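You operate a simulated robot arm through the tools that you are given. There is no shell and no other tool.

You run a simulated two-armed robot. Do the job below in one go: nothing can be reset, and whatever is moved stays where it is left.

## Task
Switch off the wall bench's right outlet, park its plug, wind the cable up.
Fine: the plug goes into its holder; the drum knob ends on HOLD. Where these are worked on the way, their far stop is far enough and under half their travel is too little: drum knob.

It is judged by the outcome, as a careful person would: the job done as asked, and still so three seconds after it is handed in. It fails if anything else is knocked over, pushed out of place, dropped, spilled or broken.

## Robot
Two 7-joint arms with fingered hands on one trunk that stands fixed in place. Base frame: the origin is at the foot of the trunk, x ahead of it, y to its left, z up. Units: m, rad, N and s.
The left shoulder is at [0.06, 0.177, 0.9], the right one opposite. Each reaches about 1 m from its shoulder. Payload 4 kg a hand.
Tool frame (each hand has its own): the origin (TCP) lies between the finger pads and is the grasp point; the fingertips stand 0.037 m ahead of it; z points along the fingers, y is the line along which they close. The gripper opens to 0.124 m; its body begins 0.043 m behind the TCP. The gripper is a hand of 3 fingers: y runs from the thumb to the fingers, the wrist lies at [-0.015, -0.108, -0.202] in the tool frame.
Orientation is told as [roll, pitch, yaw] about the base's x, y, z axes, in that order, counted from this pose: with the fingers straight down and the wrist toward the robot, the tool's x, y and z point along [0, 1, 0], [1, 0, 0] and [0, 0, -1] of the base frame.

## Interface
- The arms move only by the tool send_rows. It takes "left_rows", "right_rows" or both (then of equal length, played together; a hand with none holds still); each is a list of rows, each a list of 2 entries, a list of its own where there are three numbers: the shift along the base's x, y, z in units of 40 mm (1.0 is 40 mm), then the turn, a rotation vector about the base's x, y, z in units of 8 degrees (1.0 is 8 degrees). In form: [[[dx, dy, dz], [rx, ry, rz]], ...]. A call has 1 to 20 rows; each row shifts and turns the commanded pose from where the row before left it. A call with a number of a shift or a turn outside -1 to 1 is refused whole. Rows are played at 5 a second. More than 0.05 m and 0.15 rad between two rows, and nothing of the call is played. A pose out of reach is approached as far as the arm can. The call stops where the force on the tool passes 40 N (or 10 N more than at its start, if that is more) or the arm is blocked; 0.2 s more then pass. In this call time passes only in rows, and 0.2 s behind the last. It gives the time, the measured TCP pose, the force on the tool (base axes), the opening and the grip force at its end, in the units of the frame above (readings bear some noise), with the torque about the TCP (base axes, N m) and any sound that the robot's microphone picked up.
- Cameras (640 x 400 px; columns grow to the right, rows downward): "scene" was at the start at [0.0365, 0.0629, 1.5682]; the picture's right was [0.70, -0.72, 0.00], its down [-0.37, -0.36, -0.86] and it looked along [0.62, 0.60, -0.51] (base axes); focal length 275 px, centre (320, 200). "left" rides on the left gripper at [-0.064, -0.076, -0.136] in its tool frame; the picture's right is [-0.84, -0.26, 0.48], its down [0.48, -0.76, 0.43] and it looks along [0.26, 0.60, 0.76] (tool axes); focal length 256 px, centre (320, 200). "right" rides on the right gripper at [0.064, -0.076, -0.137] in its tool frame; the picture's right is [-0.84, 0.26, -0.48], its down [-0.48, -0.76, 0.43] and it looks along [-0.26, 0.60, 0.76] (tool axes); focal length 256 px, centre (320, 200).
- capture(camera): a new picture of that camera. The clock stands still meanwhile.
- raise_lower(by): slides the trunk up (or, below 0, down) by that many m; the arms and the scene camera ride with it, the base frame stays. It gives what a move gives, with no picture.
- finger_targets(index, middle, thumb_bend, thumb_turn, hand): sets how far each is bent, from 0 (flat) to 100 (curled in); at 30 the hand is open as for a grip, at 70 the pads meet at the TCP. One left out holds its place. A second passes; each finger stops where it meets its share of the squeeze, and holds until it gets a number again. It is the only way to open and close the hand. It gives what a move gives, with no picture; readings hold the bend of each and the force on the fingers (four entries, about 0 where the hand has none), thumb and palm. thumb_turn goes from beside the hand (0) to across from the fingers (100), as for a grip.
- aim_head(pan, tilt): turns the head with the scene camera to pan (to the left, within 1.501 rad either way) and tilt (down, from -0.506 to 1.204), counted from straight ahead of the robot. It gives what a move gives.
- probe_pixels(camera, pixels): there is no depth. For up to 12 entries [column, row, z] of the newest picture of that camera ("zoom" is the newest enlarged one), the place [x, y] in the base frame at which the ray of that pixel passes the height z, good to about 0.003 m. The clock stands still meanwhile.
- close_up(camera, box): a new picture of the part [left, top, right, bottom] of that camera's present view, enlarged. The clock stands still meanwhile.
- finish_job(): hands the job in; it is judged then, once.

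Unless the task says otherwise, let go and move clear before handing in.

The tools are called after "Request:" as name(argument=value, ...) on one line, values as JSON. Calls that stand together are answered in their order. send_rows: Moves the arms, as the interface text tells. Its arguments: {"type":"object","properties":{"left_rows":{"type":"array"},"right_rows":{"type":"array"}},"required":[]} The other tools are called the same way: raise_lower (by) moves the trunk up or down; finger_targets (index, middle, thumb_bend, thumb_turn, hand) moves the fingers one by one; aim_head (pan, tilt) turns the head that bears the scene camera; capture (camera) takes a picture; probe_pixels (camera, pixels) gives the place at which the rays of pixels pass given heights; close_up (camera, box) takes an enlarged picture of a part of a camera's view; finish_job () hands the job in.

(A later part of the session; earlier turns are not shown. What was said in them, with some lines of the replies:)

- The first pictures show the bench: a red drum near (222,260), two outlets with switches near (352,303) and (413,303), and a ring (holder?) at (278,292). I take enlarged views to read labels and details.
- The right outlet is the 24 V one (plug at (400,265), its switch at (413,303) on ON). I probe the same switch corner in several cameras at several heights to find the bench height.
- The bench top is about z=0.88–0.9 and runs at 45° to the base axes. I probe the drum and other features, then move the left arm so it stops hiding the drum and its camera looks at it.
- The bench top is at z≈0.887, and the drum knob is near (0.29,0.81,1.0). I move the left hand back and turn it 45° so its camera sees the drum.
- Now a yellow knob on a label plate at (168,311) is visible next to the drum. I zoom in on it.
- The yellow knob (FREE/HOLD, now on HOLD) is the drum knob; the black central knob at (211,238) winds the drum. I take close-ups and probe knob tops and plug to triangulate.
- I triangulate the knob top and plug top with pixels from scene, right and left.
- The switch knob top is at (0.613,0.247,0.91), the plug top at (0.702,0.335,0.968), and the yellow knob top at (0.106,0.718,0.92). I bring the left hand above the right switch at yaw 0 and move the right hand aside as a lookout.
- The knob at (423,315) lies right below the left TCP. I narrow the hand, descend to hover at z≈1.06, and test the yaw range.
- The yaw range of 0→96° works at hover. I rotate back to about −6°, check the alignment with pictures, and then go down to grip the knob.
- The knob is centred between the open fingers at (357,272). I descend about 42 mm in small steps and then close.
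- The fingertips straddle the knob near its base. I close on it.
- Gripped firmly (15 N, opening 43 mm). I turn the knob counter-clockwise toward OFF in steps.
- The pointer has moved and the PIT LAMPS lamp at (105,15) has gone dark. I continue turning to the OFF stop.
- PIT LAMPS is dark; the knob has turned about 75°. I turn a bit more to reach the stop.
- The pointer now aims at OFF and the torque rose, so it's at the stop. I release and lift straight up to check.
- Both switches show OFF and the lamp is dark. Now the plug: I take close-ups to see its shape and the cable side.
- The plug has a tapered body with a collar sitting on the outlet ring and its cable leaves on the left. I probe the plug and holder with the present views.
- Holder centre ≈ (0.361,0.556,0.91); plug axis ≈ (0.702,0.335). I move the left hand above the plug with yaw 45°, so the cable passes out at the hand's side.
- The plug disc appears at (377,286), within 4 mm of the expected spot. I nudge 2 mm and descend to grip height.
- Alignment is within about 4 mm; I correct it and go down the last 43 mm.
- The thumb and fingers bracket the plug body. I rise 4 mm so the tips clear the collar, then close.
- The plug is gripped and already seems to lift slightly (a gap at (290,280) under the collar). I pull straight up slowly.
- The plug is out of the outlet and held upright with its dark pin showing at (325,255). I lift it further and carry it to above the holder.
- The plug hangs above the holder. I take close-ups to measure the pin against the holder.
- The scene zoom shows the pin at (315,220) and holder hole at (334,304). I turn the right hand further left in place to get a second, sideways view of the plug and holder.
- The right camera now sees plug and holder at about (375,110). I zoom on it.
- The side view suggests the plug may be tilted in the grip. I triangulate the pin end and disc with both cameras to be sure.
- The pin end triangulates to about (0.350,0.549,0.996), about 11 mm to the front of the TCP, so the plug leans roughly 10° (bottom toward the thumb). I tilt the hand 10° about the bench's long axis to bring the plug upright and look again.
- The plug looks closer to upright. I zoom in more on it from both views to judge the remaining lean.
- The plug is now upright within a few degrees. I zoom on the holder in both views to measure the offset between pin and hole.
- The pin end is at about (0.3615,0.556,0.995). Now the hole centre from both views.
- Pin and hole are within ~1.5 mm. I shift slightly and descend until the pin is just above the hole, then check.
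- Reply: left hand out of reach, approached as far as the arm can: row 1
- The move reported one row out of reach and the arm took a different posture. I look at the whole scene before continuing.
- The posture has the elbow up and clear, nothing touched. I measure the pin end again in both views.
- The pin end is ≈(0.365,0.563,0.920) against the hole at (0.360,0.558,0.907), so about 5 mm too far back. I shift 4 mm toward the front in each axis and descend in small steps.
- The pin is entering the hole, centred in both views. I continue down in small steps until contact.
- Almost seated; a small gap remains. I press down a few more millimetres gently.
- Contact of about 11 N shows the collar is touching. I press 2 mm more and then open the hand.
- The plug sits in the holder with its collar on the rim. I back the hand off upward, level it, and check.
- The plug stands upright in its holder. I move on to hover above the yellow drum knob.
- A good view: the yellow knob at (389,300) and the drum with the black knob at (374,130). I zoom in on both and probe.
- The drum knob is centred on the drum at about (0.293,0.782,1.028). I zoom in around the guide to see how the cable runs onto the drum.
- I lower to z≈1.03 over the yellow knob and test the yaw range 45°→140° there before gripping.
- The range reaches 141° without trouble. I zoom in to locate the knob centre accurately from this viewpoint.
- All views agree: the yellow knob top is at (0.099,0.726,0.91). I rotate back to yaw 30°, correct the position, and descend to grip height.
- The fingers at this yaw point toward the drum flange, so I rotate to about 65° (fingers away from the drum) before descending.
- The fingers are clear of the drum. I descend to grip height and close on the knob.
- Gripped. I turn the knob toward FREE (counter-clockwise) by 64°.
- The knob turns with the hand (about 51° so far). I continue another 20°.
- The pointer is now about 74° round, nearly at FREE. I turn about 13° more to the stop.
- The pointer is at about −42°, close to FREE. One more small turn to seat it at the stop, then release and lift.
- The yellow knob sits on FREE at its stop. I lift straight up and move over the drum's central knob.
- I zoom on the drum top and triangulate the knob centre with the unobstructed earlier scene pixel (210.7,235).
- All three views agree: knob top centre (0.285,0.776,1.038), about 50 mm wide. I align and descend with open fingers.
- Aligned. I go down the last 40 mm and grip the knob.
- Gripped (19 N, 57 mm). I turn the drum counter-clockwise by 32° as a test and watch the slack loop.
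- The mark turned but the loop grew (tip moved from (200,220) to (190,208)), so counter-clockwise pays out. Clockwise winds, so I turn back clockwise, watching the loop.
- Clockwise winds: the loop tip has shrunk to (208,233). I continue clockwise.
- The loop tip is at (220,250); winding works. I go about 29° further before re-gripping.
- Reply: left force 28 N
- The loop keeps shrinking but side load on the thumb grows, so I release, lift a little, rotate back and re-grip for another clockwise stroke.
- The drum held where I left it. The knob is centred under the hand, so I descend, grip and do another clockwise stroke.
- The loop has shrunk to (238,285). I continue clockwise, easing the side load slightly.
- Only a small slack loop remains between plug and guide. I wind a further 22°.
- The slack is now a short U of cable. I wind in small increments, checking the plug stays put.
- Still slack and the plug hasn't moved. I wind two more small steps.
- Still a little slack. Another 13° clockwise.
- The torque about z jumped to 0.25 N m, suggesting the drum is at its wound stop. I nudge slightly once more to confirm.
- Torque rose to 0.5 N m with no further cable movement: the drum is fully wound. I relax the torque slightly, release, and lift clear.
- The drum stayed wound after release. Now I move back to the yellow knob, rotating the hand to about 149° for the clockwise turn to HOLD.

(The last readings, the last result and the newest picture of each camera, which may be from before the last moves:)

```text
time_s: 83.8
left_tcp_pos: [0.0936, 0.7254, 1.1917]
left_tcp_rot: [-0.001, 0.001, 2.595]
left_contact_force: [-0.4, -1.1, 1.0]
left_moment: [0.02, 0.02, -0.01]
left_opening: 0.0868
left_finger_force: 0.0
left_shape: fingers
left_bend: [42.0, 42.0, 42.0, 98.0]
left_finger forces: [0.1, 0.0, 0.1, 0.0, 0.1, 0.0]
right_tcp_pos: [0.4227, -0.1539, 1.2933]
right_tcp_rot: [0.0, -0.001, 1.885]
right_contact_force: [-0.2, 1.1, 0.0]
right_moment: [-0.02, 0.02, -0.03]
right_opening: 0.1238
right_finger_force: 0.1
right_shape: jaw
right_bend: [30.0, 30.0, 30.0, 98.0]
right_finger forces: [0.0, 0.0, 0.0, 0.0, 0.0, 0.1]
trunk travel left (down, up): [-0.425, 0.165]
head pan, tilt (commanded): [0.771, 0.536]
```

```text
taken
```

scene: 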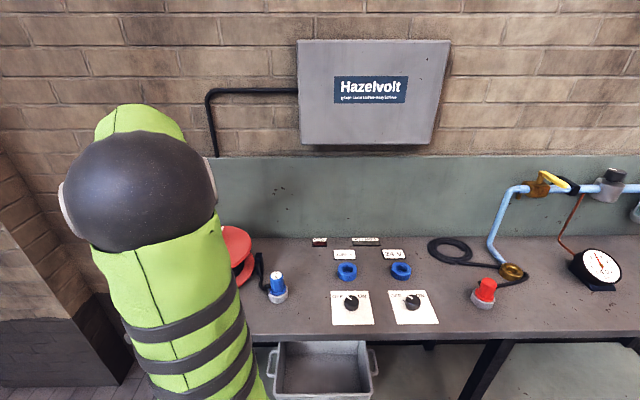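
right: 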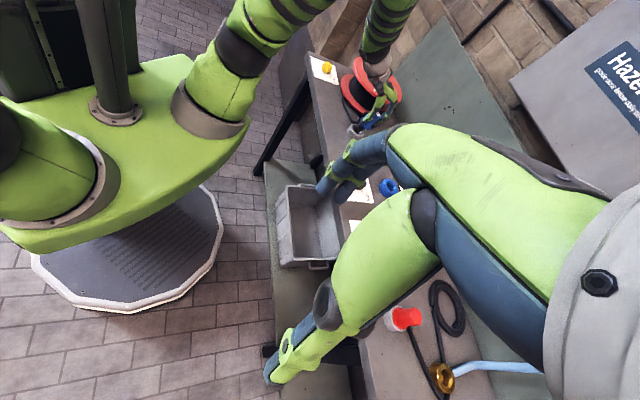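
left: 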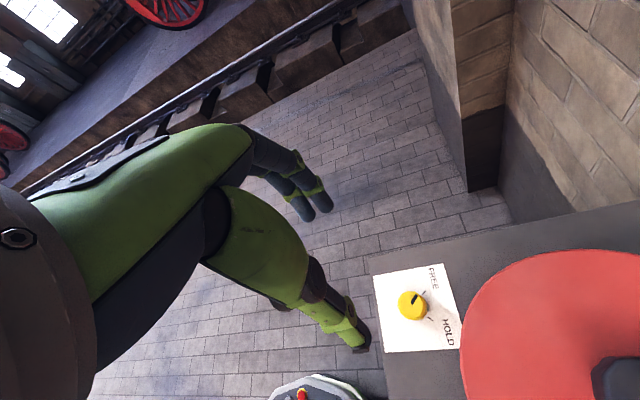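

I correct 5 mm in x and descend to a check height.

Request:
send_rows(left_rows=[[[0.13, 0.01, -0.9], [0, 0, 0]], [[0, 0, -1], [0, 0, 0]], [[0, 0, -1], [0, 0, 0]], [[0, 0, -1], [0, 0, 0]], [[0, 0, -1], [0, 0, 0]], [[0, 0, -0.5], [0, 0, 0]]])

Request:
capture(camera="left")

Request:
capture(camera="scene")

```text
time_s: 85.2
left_tcp_pos: [0.0996, 0.7252, 0.9764]
left_tcp_rot: [0.001, 0.0, 2.593]
left_contact_force: [-0.4, -0.1, 0.1]
left_moment: [-0.03, 0.0, 0.01]
left_opening: 0.0869
left_finger_force: 0.1
left_shape: fingers
left_bend: [42.0, 42.0, 42.0, 98.0]
left_finger forces: [0.0, 0.0, 0.0, 0.0, 0.1, 0.0]
right_tcp_pos: [0.4221, -0.1545, 1.2935]
right_tcp_rot: [-0.001, 0.0, 1.886]
right_contact_force: [-1.3, 0.6, -0.8]
right_moment: [0.01, 0.0, 0.02]
right_opening: 0.1236
right_finger_force: 0.1
right_shape: jaw
right_bend: [30.0, 30.0, 30.0, 98.0]
right_finger forces: [0.1, 0.1, 0.0, 0.0, 0.0, 0.1]
trunk travel left (down, up): [-0.425, 0.165]
head pan, tilt (commanded): [0.771, 0.536]
```

```text
taken
```

left: 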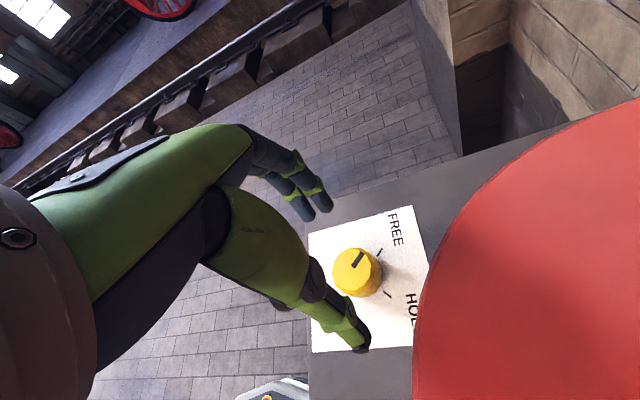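

```text
taken
```

scene: 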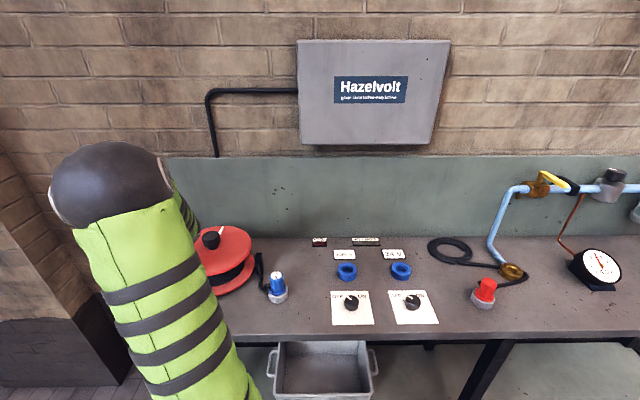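

Well aligned. I descend to grip height and close on the yellow knob.

Request:
send_rows(left_rows=[[[0, 0, -0.4], [0, 0, 0]], [[0, 0, -0.4], [0, 0, 0]], [[0, 0, -0.3], [0, 0, 0]]])

Request:
finger_targets(hand="left", index=65, middle=65, thumb_bend=65)

Request:
capture(camera="left")

```text
time_s: 86.0
left_tcp_pos: [0.0986, 0.7247, 0.9318]
left_tcp_rot: [-0.001, 0.001, 2.593]
left_contact_force: [-0.8, 0.4, 0.4]
left_moment: [0.02, 0.0, -0.01]
left_opening: 0.087
left_finger_force: 0.1
left_shape: fingers
left_bend: [42.0, 42.0, 42.0, 98.0]
left_finger forces: [0.0, 0.0, 0.1, 0.0, 0.1, 0.0]
right_tcp_pos: [0.4228, -0.1537, 1.2936]
right_tcp_rot: [0.0, 0.0, 1.884]
right_contact_force: [0.2, 0.5, 1.0]
right_moment: [-0.01, -0.03, 0.0]
right_opening: 0.1237
right_finger_force: 0.1
right_shape: jaw
right_bend: [30.0, 30.0, 30.0, 98.0]
right_finger forces: [0.1, 0.0, 0.0, 0.0, 0.0, 0.0]
trunk travel left (down, up): [-0.425, 0.165]
head pan, tilt (commanded): [0.771, 0.536]
```

```text
time_s: 87.0
left_tcp_pos: [0.1005, 0.7235, 0.9334]
left_tcp_rot: [-0.001, 0.0, 2.594]
left_contact_force: [-3.8, 0.3, 2.2]
left_moment: [0.14, 0.28, -0.07]
left_opening: 0.0393
left_finger_force: 13.0
left_shape: fingers
left_bend: [59.0, 60.0, 61.0, 97.0]
left_finger forces: [7.9, 7.2, 0.0, 0.1, 10.5, 0.0]
right_tcp_pos: [0.4225, -0.1546, 1.2947]
right_tcp_rot: [0.002, -0.001, 1.886]
right_contact_force: [-0.3, 0.1, -0.5]
right_moment: [0.01, -0.03, 0.01]
right_opening: 0.1238
right_finger_force: 0.1
right_shape: jaw
right_bend: [30.0, 30.0, 30.0, 98.0]
right_finger forces: [0.0, 0.0, 0.0, 0.1, 0.0, 0.0]
trunk travel left (down, up): [-0.425, 0.165]
head pan, tilt (commanded): [0.771, 0.536]
```

```text
taken
```

left: 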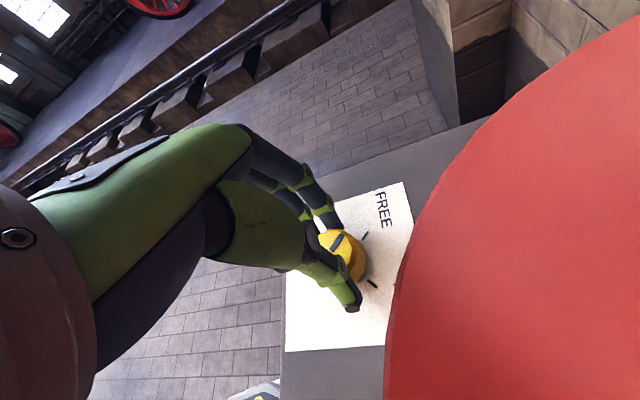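

Gripped. I turn clockwise toward HOLD, first 64°.

Request:
send_rows(left_rows=[[[0, 0, 0], [0, 0, -0.8]], [[0, 0, 0], [0, 0, -0.8]], [[0, 0, 0], [0, 0, -0.8]], [[0, 0, 0], [0, 0, -0.8]], [[0, 0, 0], [0, 0, -0.8]], [[0, 0, 0], [0, 0, -0.8]], [[0, 0, 0], [0, 0, -0.8]], [[0, 0, 0], [0, 0, -0.8]], [[0, 0, 0], [0, 0, -0.8]], [[0, 0, 0], [0, 0, -0.8]]])

Request:
capture(camera="left")

Request:
close_up(camera="right", box=[300, 40, 420, 130])

```text
time_s: 89.2
left_tcp_pos: [0.0976, 0.7269, 0.9332]
left_tcp_rot: [-0.002, 0.0, 1.478]
left_contact_force: [-12.1, 3.2, 5.8]
left_moment: [0.2, 0.35, 0.0]
left_opening: 0.0387
left_finger_force: 15.2
left_shape: fingers
left_bend: [60.0, 60.0, 61.0, 99.0]
left_finger forces: [6.6, 10.1, 0.0, 0.1, 14.3, 0.1]
right_tcp_pos: [0.4224, -0.1543, 1.2934]
right_tcp_rot: [-0.001, 0.001, 1.884]
right_contact_force: [0.6, 0.1, -0.4]
right_moment: [0.0, -0.03, 0.01]
right_opening: 0.1239
right_finger_force: 0.1
right_shape: jaw
right_bend: [30.0, 30.0, 30.0, 98.0]
right_finger forces: [0.0, 0.0, 0.1, 0.1, 0.0, 0.0]
trunk travel left (down, up): [-0.425, 0.165]
head pan, tilt (commanded): [0.771, 0.536]
```

```text
taken
```

left: 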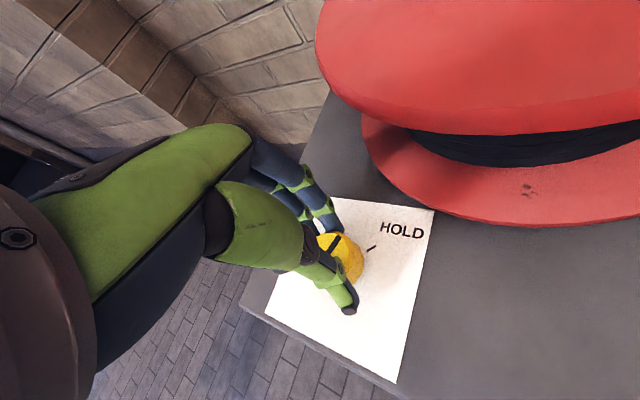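

```text
4.44 times, centred on (360, 85) of right
```

zoom: 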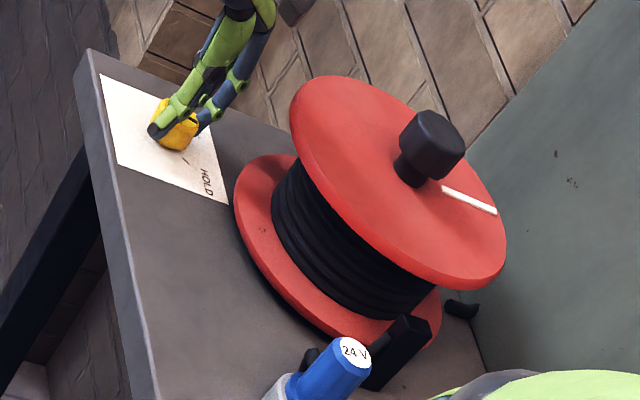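

It follows. I turn further to the HOLD stop in small steps.

Request:
send_rows(left_rows=[[[0, 0, 0], [0, 0, -0.8]], [[0, 0, 0], [0, 0, -0.8]], [[0, 0, 0], [0, 0, -0.8]]])

Request:
close_up(camera="left", box=[280, 160, 440, 330])

Request:
send_rows(left_rows=[[[0, 0, 0], [0, 0, -0.6]]])

Request:
close_up(camera="left", box=[280, 160, 440, 330])

```text
time_s: 90.0
left_tcp_pos: [0.0968, 0.7273, 0.9326]
left_tcp_rot: [0.003, -0.002, 1.143]
left_contact_force: [-15.5, 7.2, 8.8]
left_moment: [0.32, 0.39, -0.03]
left_opening: 0.039
left_finger_force: 16.1
left_shape: fingers
left_bend: [60.0, 60.0, 61.0, 99.0]
left_finger forces: [5.6, 10.8, 0.0, 0.0, 15.9, 0.0]
right_tcp_pos: [0.4216, -0.1542, 1.2945]
right_tcp_rot: [-0.001, 0.0, 1.885]
right_contact_force: [0.9, 1.0, 0.3]
right_moment: [0.01, 0.02, -0.01]
right_opening: 0.1235
right_finger_force: 0.1
right_shape: jaw
right_bend: [30.0, 30.0, 30.0, 98.0]
right_finger forces: [0.0, 0.0, 0.1, 0.1, 0.0, 0.0]
trunk travel left (down, up): [-0.425, 0.165]
head pan, tilt (commanded): [0.771, 0.536]
```

```text
2.35 times, centred on (360, 245) of left
```

zoom: 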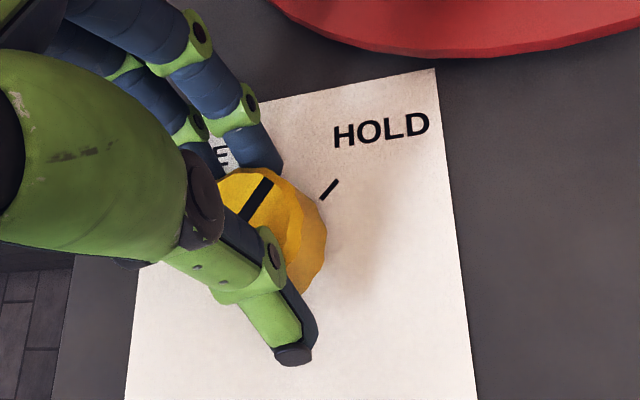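

```text
time_s: 90.4
left_tcp_pos: [0.0981, 0.7265, 0.9325]
left_tcp_rot: [0.001, -0.001, 1.057]
left_contact_force: [-16.0, 9.6, 10.4]
left_moment: [0.42, 0.43, 0.02]
left_opening: 0.0386
left_finger_force: 16.4
left_shape: fingers
left_bend: [60.0, 60.0, 61.0, 99.0]
left_finger forces: [5.4, 11.3, 0.1, 0.0, 15.2, 0.1]
right_tcp_pos: [0.4216, -0.1547, 1.2944]
right_tcp_rot: [-0.001, -0.001, 1.885]
right_contact_force: [-0.2, -0.2, 0.2]
right_moment: [-0.01, -0.01, 0.02]
right_opening: 0.1237
right_finger_force: 0.1
right_shape: jaw
right_bend: [30.0, 30.0, 30.0, 98.0]
right_finger forces: [0.0, 0.0, 0.0, 0.0, 0.1, 0.1]
trunk travel left (down, up): [-0.425, 0.165]
head pan, tilt (commanded): [0.771, 0.536]
```

```text
2.35 times, centred on (360, 245) of left
```

zoom: 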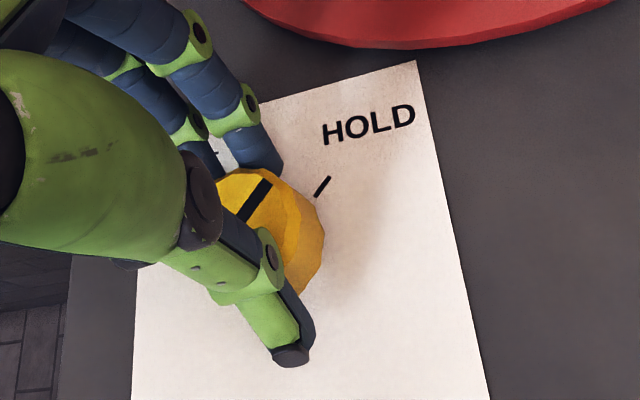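

The pointer is parallel to the HOLD tick. I turn slightly more to seat it at the stop, then release.

Request:
send_rows(left_rows=[[[0, 0, 0], [0, 0, -0.6]]])

Request:
close_up(camera="left", box=[280, 160, 440, 330])

```text
time_s: 90.8
left_tcp_pos: [0.0973, 0.7259, 0.9316]
left_tcp_rot: [0.0, -0.001, 0.976]
left_contact_force: [-14.4, 12.0, 8.7]
left_moment: [0.44, 0.42, 0.16]
left_opening: 0.0384
left_finger_force: 16.2
left_shape: fingers
left_bend: [60.0, 60.0, 61.0, 99.0]
left_finger forces: [5.8, 11.5, 0.1, 0.0, 14.5, 0.0]
right_tcp_pos: [0.4215, -0.154, 1.2941]
right_tcp_rot: [-0.002, -0.001, 1.886]
right_contact_force: [-0.3, -0.3, 0.5]
right_moment: [0.03, -0.02, 0.0]
right_opening: 0.1239
right_finger_force: 0.0
right_shape: jaw
right_bend: [30.0, 30.0, 30.0, 98.0]
right_finger forces: [0.0, 0.0, 0.1, 0.1, 0.0, 0.0]
trunk travel left (down, up): [-0.425, 0.165]
head pan, tilt (commanded): [0.771, 0.536]
```

```text
2.35 times, centred on (360, 245) of left
```

zoom: 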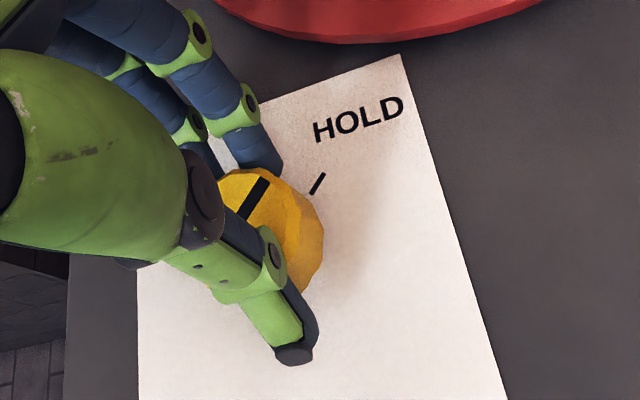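

The stop is felt (0.16 N m). I open the hand just enough, lift straight up and check.

Request:
finger_targets(hand="left", index=47, middle=47, thumb_bend=45)

Request:
send_rows(left_rows=[[[0, 0, 0.5], [0, 0, 0]], [[0, 0, 0.9], [0, 0, 0]], [[0, 0, 1], [0, 0, 0]], [[0, 0, 1], [0, 0, 0]], [[0, 0, 1], [0, 0, 0]], [[0, 0, 1], [0, 0, 0]]])

Request:
capture(camera="left")

Request:
capture(camera="scene")

Request:
close_up(camera="right", box=[300, 40, 420, 140])

```text
time_s: 91.8
left_tcp_pos: [0.0993, 0.7251, 0.9314]
left_tcp_rot: [0.0, 0.001, 0.975]
left_contact_force: [0.0, 0.1, 0.1]
left_moment: [0.02, -0.02, 0.01]
left_opening: 0.0743
left_finger_force: 0.1
left_shape: fingers
left_bend: [47.0, 47.0, 45.0, 98.0]
left_finger forces: [0.0, 0.0, 0.0, 0.1, 0.0, 0.0]
right_tcp_pos: [0.4227, -0.1536, 1.2941]
right_tcp_rot: [0.001, 0.002, 1.886]
right_contact_force: [0.1, -0.6, -0.2]
right_moment: [-0.02, -0.07, -0.01]
right_opening: 0.1237
right_finger_force: 0.0
right_shape: jaw
right_bend: [30.0, 30.0, 30.0, 98.0]
right_finger forces: [0.1, 0.0, 0.1, 0.0, 0.0, 0.0]
trunk travel left (down, up): [-0.425, 0.165]
head pan, tilt (commanded): [0.771, 0.536]
```

```text
time_s: 92.3
left_tcp_pos: [0.1243, 0.7232, 0.9667]
left_tcp_rot: [-0.009, -0.008, 0.925]
left_contact_force: [-23.5, -6.4, -1.2]
left_moment: [0.06, -0.34, 0.58]
left_opening: 0.0623
left_finger_force: 12.6
left_shape: fingers
left_bend: [55.0, 47.0, 45.0, 98.0]
left_finger forces: [22.7, 2.6, 0.0, 0.0, 0.0, 0.1]
right_tcp_pos: [0.4202, -0.1562, 1.2938]
right_tcp_rot: [-0.002, 0.001, 1.887]
right_contact_force: [-0.4, -0.7, -0.1]
right_moment: [0.03, 0.01, 0.0]
right_opening: 0.1237
right_finger_force: 0.1
right_shape: jaw
right_bend: [30.0, 30.0, 30.0, 98.0]
right_finger forces: [0.0, 0.0, 0.1, 0.1, 0.0, 0.0]
trunk travel left (down, up): [-0.425, 0.165]
head pan, tilt (commanded): [0.771, 0.536]
stopped in row 2 (left hand): the force on the tool passed its limit at 55 N (the readings are from after the stop); the commanded pose is now the measured one
```

```text
taken
```

left: 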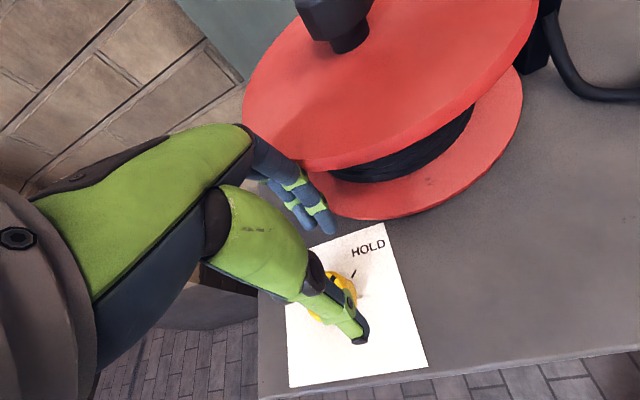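

```text
taken
```

scene: 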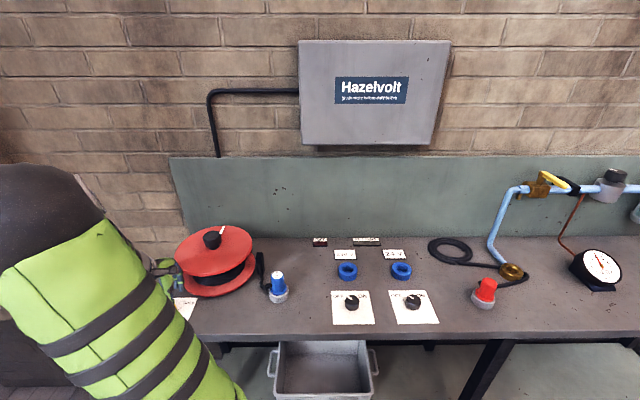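

```text
4.00 times, centred on (360, 90) of right
```

zoom: 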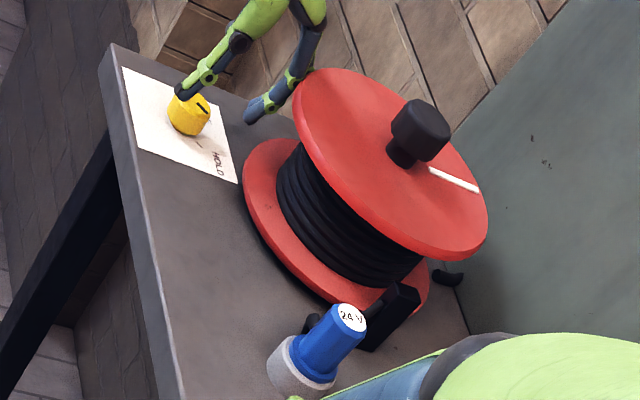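

The arm shifted posture during the lift: the hand moved 25 mm toward the drum and the index finger presses the flange (23 N). I back it away from the drum gently.

Request:
send_rows(left_rows=[[[-0.25, -0.08, 0], [0, 0, 0]], [[-0.25, -0.08, 0], [0, 0, 0]]])

Request:
capture(camera="left")

Request:
close_up(camera="right", box=[300, 40, 420, 140])

Request:
close_up(camera="scene", box=[130, 215, 310, 335])

```text
time_s: 93.0
left_tcp_pos: [0.1102, 0.7169, 0.967]
left_tcp_rot: [-0.012, -0.008, 0.916]
left_contact_force: [0.5, -0.1, 0.8]
left_moment: [0.02, -0.01, 0.0]
left_opening: 0.0747
left_finger_force: 0.1
left_shape: fingers
left_bend: [47.0, 47.0, 45.0, 98.0]
left_finger forces: [0.0, 0.0, 0.0, 0.0, 0.1, 0.1]
right_tcp_pos: [0.4225, -0.1548, 1.2942]
right_tcp_rot: [0.0, -0.001, 1.882]
right_contact_force: [-0.2, 0.1, 0.2]
right_moment: [-0.01, 0.0, -0.04]
right_opening: 0.1235
right_finger_force: 0.2
right_shape: jaw
right_bend: [30.0, 30.0, 30.0, 98.0]
right_finger forces: [0.0, 0.0, 0.0, 0.0, 0.0, 0.0]
trunk travel left (down, up): [-0.425, 0.165]
head pan, tilt (commanded): [0.771, 0.536]
```

```text
taken
```

left: 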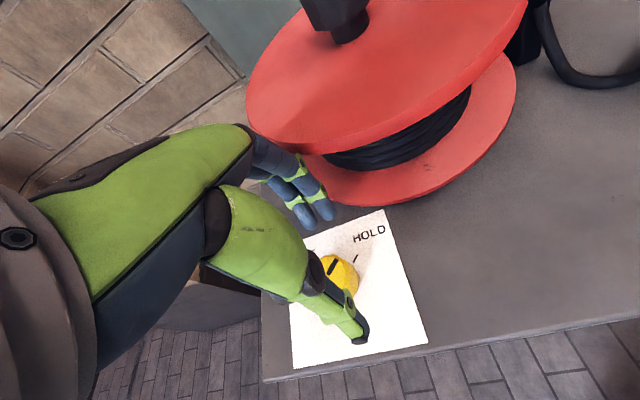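

```text
4.00 times, centred on (360, 90) of right
```

zoom: 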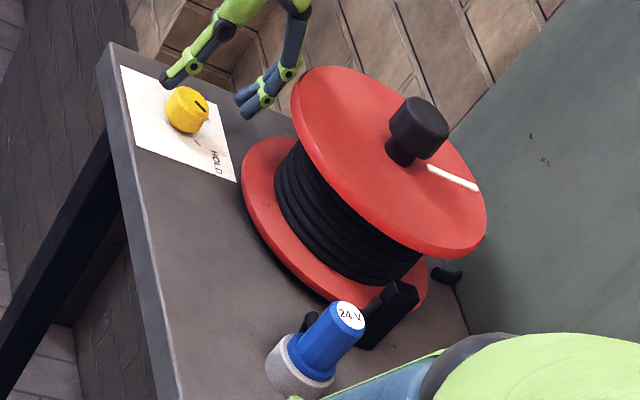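

```text
3.33 times, centred on (220, 275) of scene
```

zoom: 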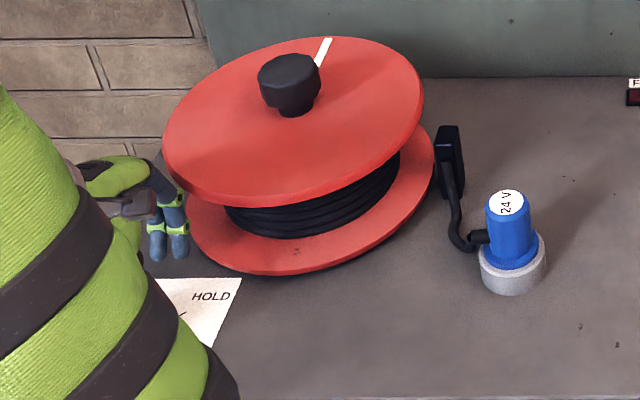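

Contact is gone and the drum looks intact. I move further from the drum before lifting, in small rows.

Request:
send_rows(left_rows=[[[-0.3, -0.3, 0.1], [0, 0, 0]], [[-0.3, -0.3, 0.2], [0, 0, 0]], [[-0.3, -0.3, 0.3], [0, 0, 0]], [[-0.2, -0.3, 0.4], [0, 0, 0]]])

Request:
capture(camera="scene")

Request:
close_up(camera="right", box=[300, 40, 420, 140])

```text
time_s: 94.0
left_tcp_pos: [0.0668, 0.6688, 1.0067]
left_tcp_rot: [-0.013, -0.011, 0.918]
left_contact_force: [0.3, 0.6, -1.2]
left_moment: [0.0, -0.01, -0.01]
left_opening: 0.0746
left_finger_force: 0.1
left_shape: fingers
left_bend: [47.0, 47.0, 45.0, 98.0]
left_finger forces: [0.0, 0.0, 0.1, 0.1, 0.0, 0.1]
right_tcp_pos: [0.4228, -0.1549, 1.2935]
right_tcp_rot: [0.0, -0.001, 1.886]
right_contact_force: [-0.5, 0.0, 0.0]
right_moment: [0.03, 0.02, 0.01]
right_opening: 0.1238
right_finger_force: 0.1
right_shape: jaw
right_bend: [30.0, 30.0, 30.0, 98.0]
right_finger forces: [0.0, 0.0, 0.0, 0.0, 0.0, 0.1]
trunk travel left (down, up): [-0.425, 0.165]
head pan, tilt (commanded): [0.771, 0.536]
```

```text
taken
```

scene: 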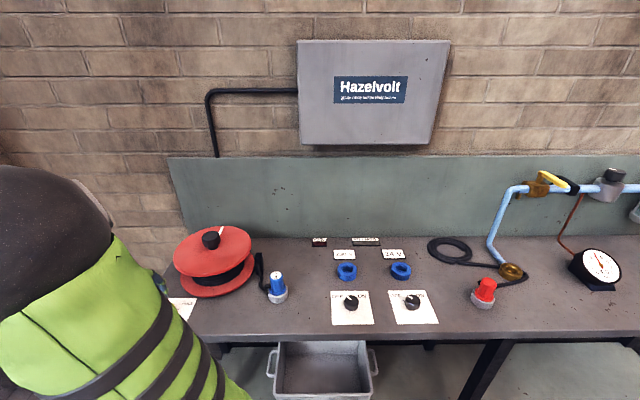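

```text
4.00 times, centred on (360, 90) of right
```

zoom: 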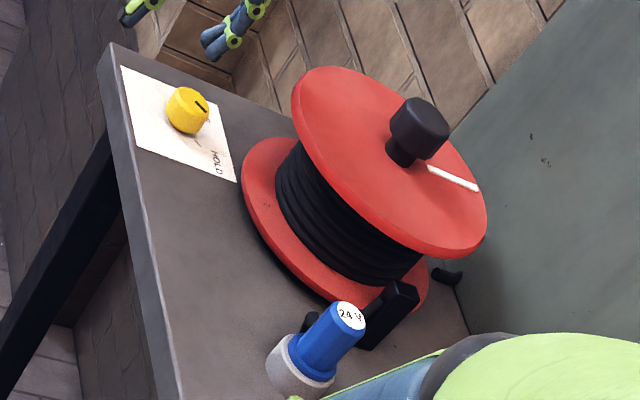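

The hand is clear and the drum is unmoved. I lift to a safe height and look at the knob positions.

Request:
send_rows(left_rows=[[[0, 0, 0.8], [0, 0, 0]], [[0, 0, 0.9], [0, 0, 0]], [[0, 0, 0.9], [0, 0, 0]], [[0.2, 0, 0.9], [0, 0, 0]]])

Request:
capture(camera="left")

Request:
capture(camera="scene")

Request:
close_up(camera="right", box=[310, 50, 360, 90])

```text
time_s: 95.0
left_tcp_pos: [0.0723, 0.6694, 1.148]
left_tcp_rot: [-0.012, -0.01, 0.918]
left_contact_force: [-0.2, 0.7, 0.0]
left_moment: [0.03, 0.01, -0.01]
left_opening: 0.0745
left_finger_force: 0.0
left_shape: fingers
left_bend: [47.0, 47.0, 45.0, 98.0]
left_finger forces: [0.0, 0.0, 0.0, 0.0, 0.0, 0.0]
right_tcp_pos: [0.4235, -0.1549, 1.2941]
right_tcp_rot: [-0.001, 0.0, 1.885]
right_contact_force: [-0.4, 0.7, 0.4]
right_moment: [-0.02, 0.01, 0.01]
right_opening: 0.1238
right_finger_force: 0.2
right_shape: jaw
right_bend: [30.0, 30.0, 30.0, 98.0]
right_finger forces: [0.0, 0.1, 0.0, 0.0, 0.0, 0.1]
trunk travel left (down, up): [-0.425, 0.165]
head pan, tilt (commanded): [0.771, 0.536]
```

```text
taken
```

left: 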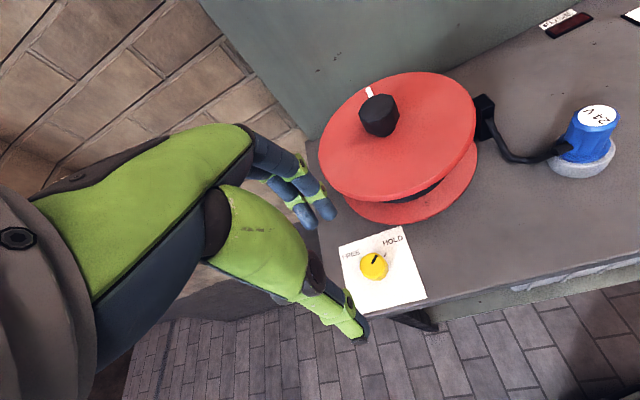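

```text
taken
```

scene: 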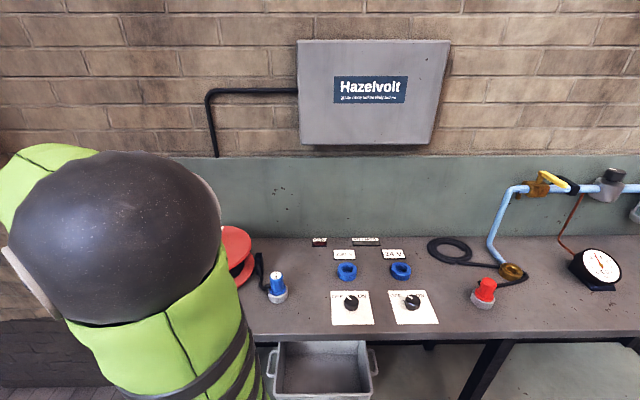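

```text
10.00 times, centred on (335, 70) of right
```

zoom: 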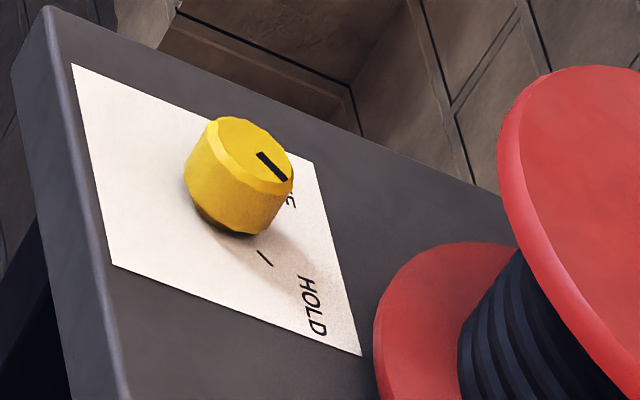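

I zoom in on the yellow knob from the left camera to verify it's on HOLD.

Request:
close_up(camera="left", box=[330, 215, 440, 320])

Request:
close_up(camera="left", box=[310, 60, 630, 230])

```text
3.81 times, centred on (385, 268) of left
```

zoom: 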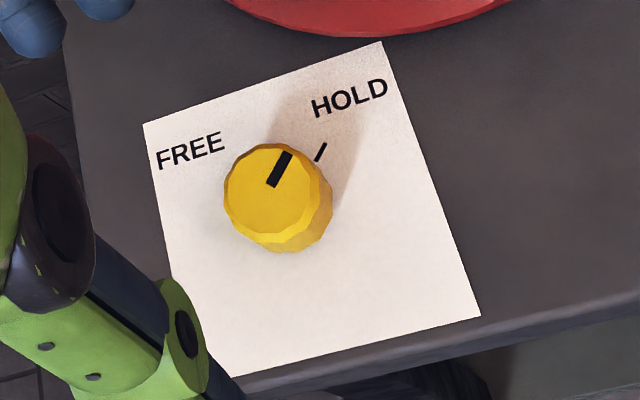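

```text
2.00 times, centred on (470, 145) of left
```

zoom: 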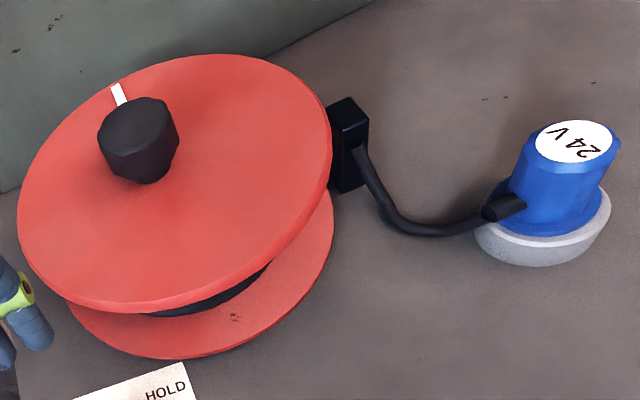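

HOLD matches the original alignment, the drum mark hasn't moved, and the cable is wound with the plug parked. I lift the hand a little further clear and do one last check of the switches and plug.

Request:
send_rows(left_rows=[[[0, -0.4, 0.6], [0, 0, 0]], [[0, -0.4, 0.6], [0, 0, 0]], [[0, -0.4, 0.6], [0, 0, 0]]])

Request:
close_up(camera="scene", box=[240, 225, 440, 330])

Request:
close_up(camera="right", box=[310, 50, 430, 150])

Request:
capture(camera="left")

```text
time_s: 95.8
left_tcp_pos: [0.0708, 0.6212, 1.221]
left_tcp_rot: [-0.013, -0.008, 0.918]
left_contact_force: [0.1, -0.8, 0.8]
left_moment: [0.02, 0.03, 0.02]
left_opening: 0.0745
left_finger_force: 0.1
left_shape: fingers
left_bend: [47.0, 47.0, 45.0, 98.0]
left_finger forces: [0.1, 0.0, 0.1, 0.0, 0.1, 0.0]
right_tcp_pos: [0.4217, -0.1554, 1.2938]
right_tcp_rot: [-0.002, 0.001, 1.885]
right_contact_force: [0.2, -0.5, -0.1]
right_moment: [0.0, -0.02, 0.02]
right_opening: 0.1236
right_finger_force: 0.0
right_shape: jaw
right_bend: [30.0, 30.0, 30.0, 98.0]
right_finger forces: [0.0, 0.0, 0.1, 0.1, 0.0, 0.1]
trunk travel left (down, up): [-0.425, 0.165]
head pan, tilt (commanded): [0.771, 0.536]
```

```text
3.20 times, centred on (340, 278) of scene
```

zoom: 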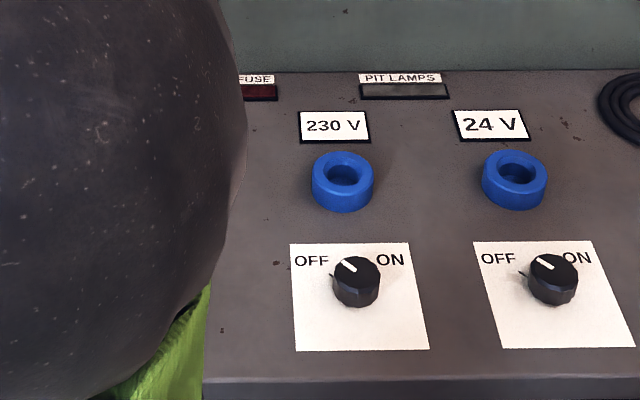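

```text
4.00 times, centred on (370, 100) of right
```

zoom: 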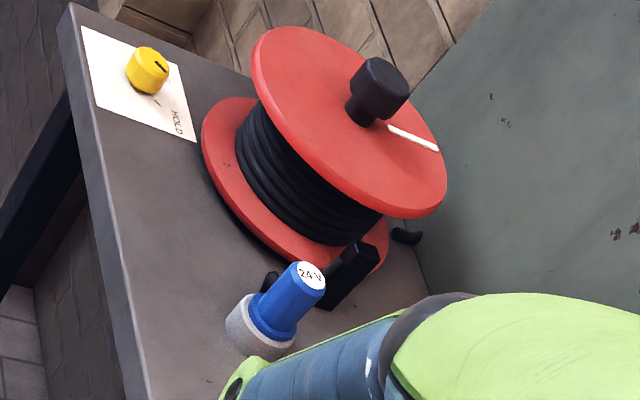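

```text
taken
```

left: 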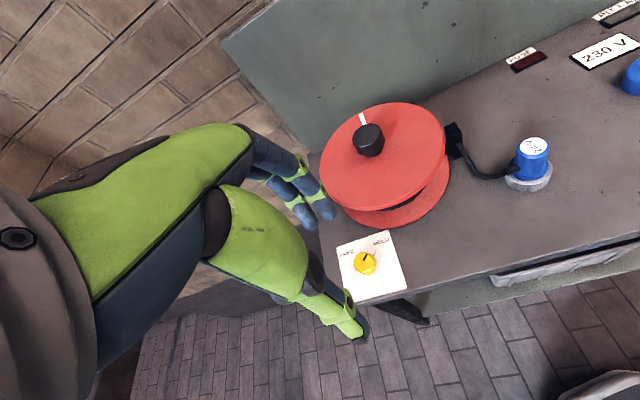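

The last pictures show the right switch on OFF with the pit lamps dark, and the plug standing in its holder. The drum is wound to its stop, the yellow knob is on HOLD, and both hands are clear. I hand the job in.

Request:
finish_job()

```text
The job is handed in.
```

The job is handed in, and every part was done as asked. I haven't been told how it was judged.

- **Switch:** the right (24 V) outlet is on OFF, and the PIT LAMPS light went dark when it turned.
- **Plug:** it came out of the outlet and stands upright in the grey holder by the drum, with its collar on the rim.
- **Drum knob:** I turned it fully to FREE for winding, then back to its stop at HOLD, lined up with the tick mark.
- **Cable:** it is wound clockwise until the drum would turn no further. A short bend of slack remains between the guide and the plug.

**Contact with the drum:** after I let go of the drum knob, the arm shifted sideways while lifting. A finger pressed the drum's flange, and the force reached 55 N before the arm stopped. I backed it off, and pictures afterwards showed the drum, its wound position and the knob unchanged.

Both hands were empty and clear of the bench when I handed in.
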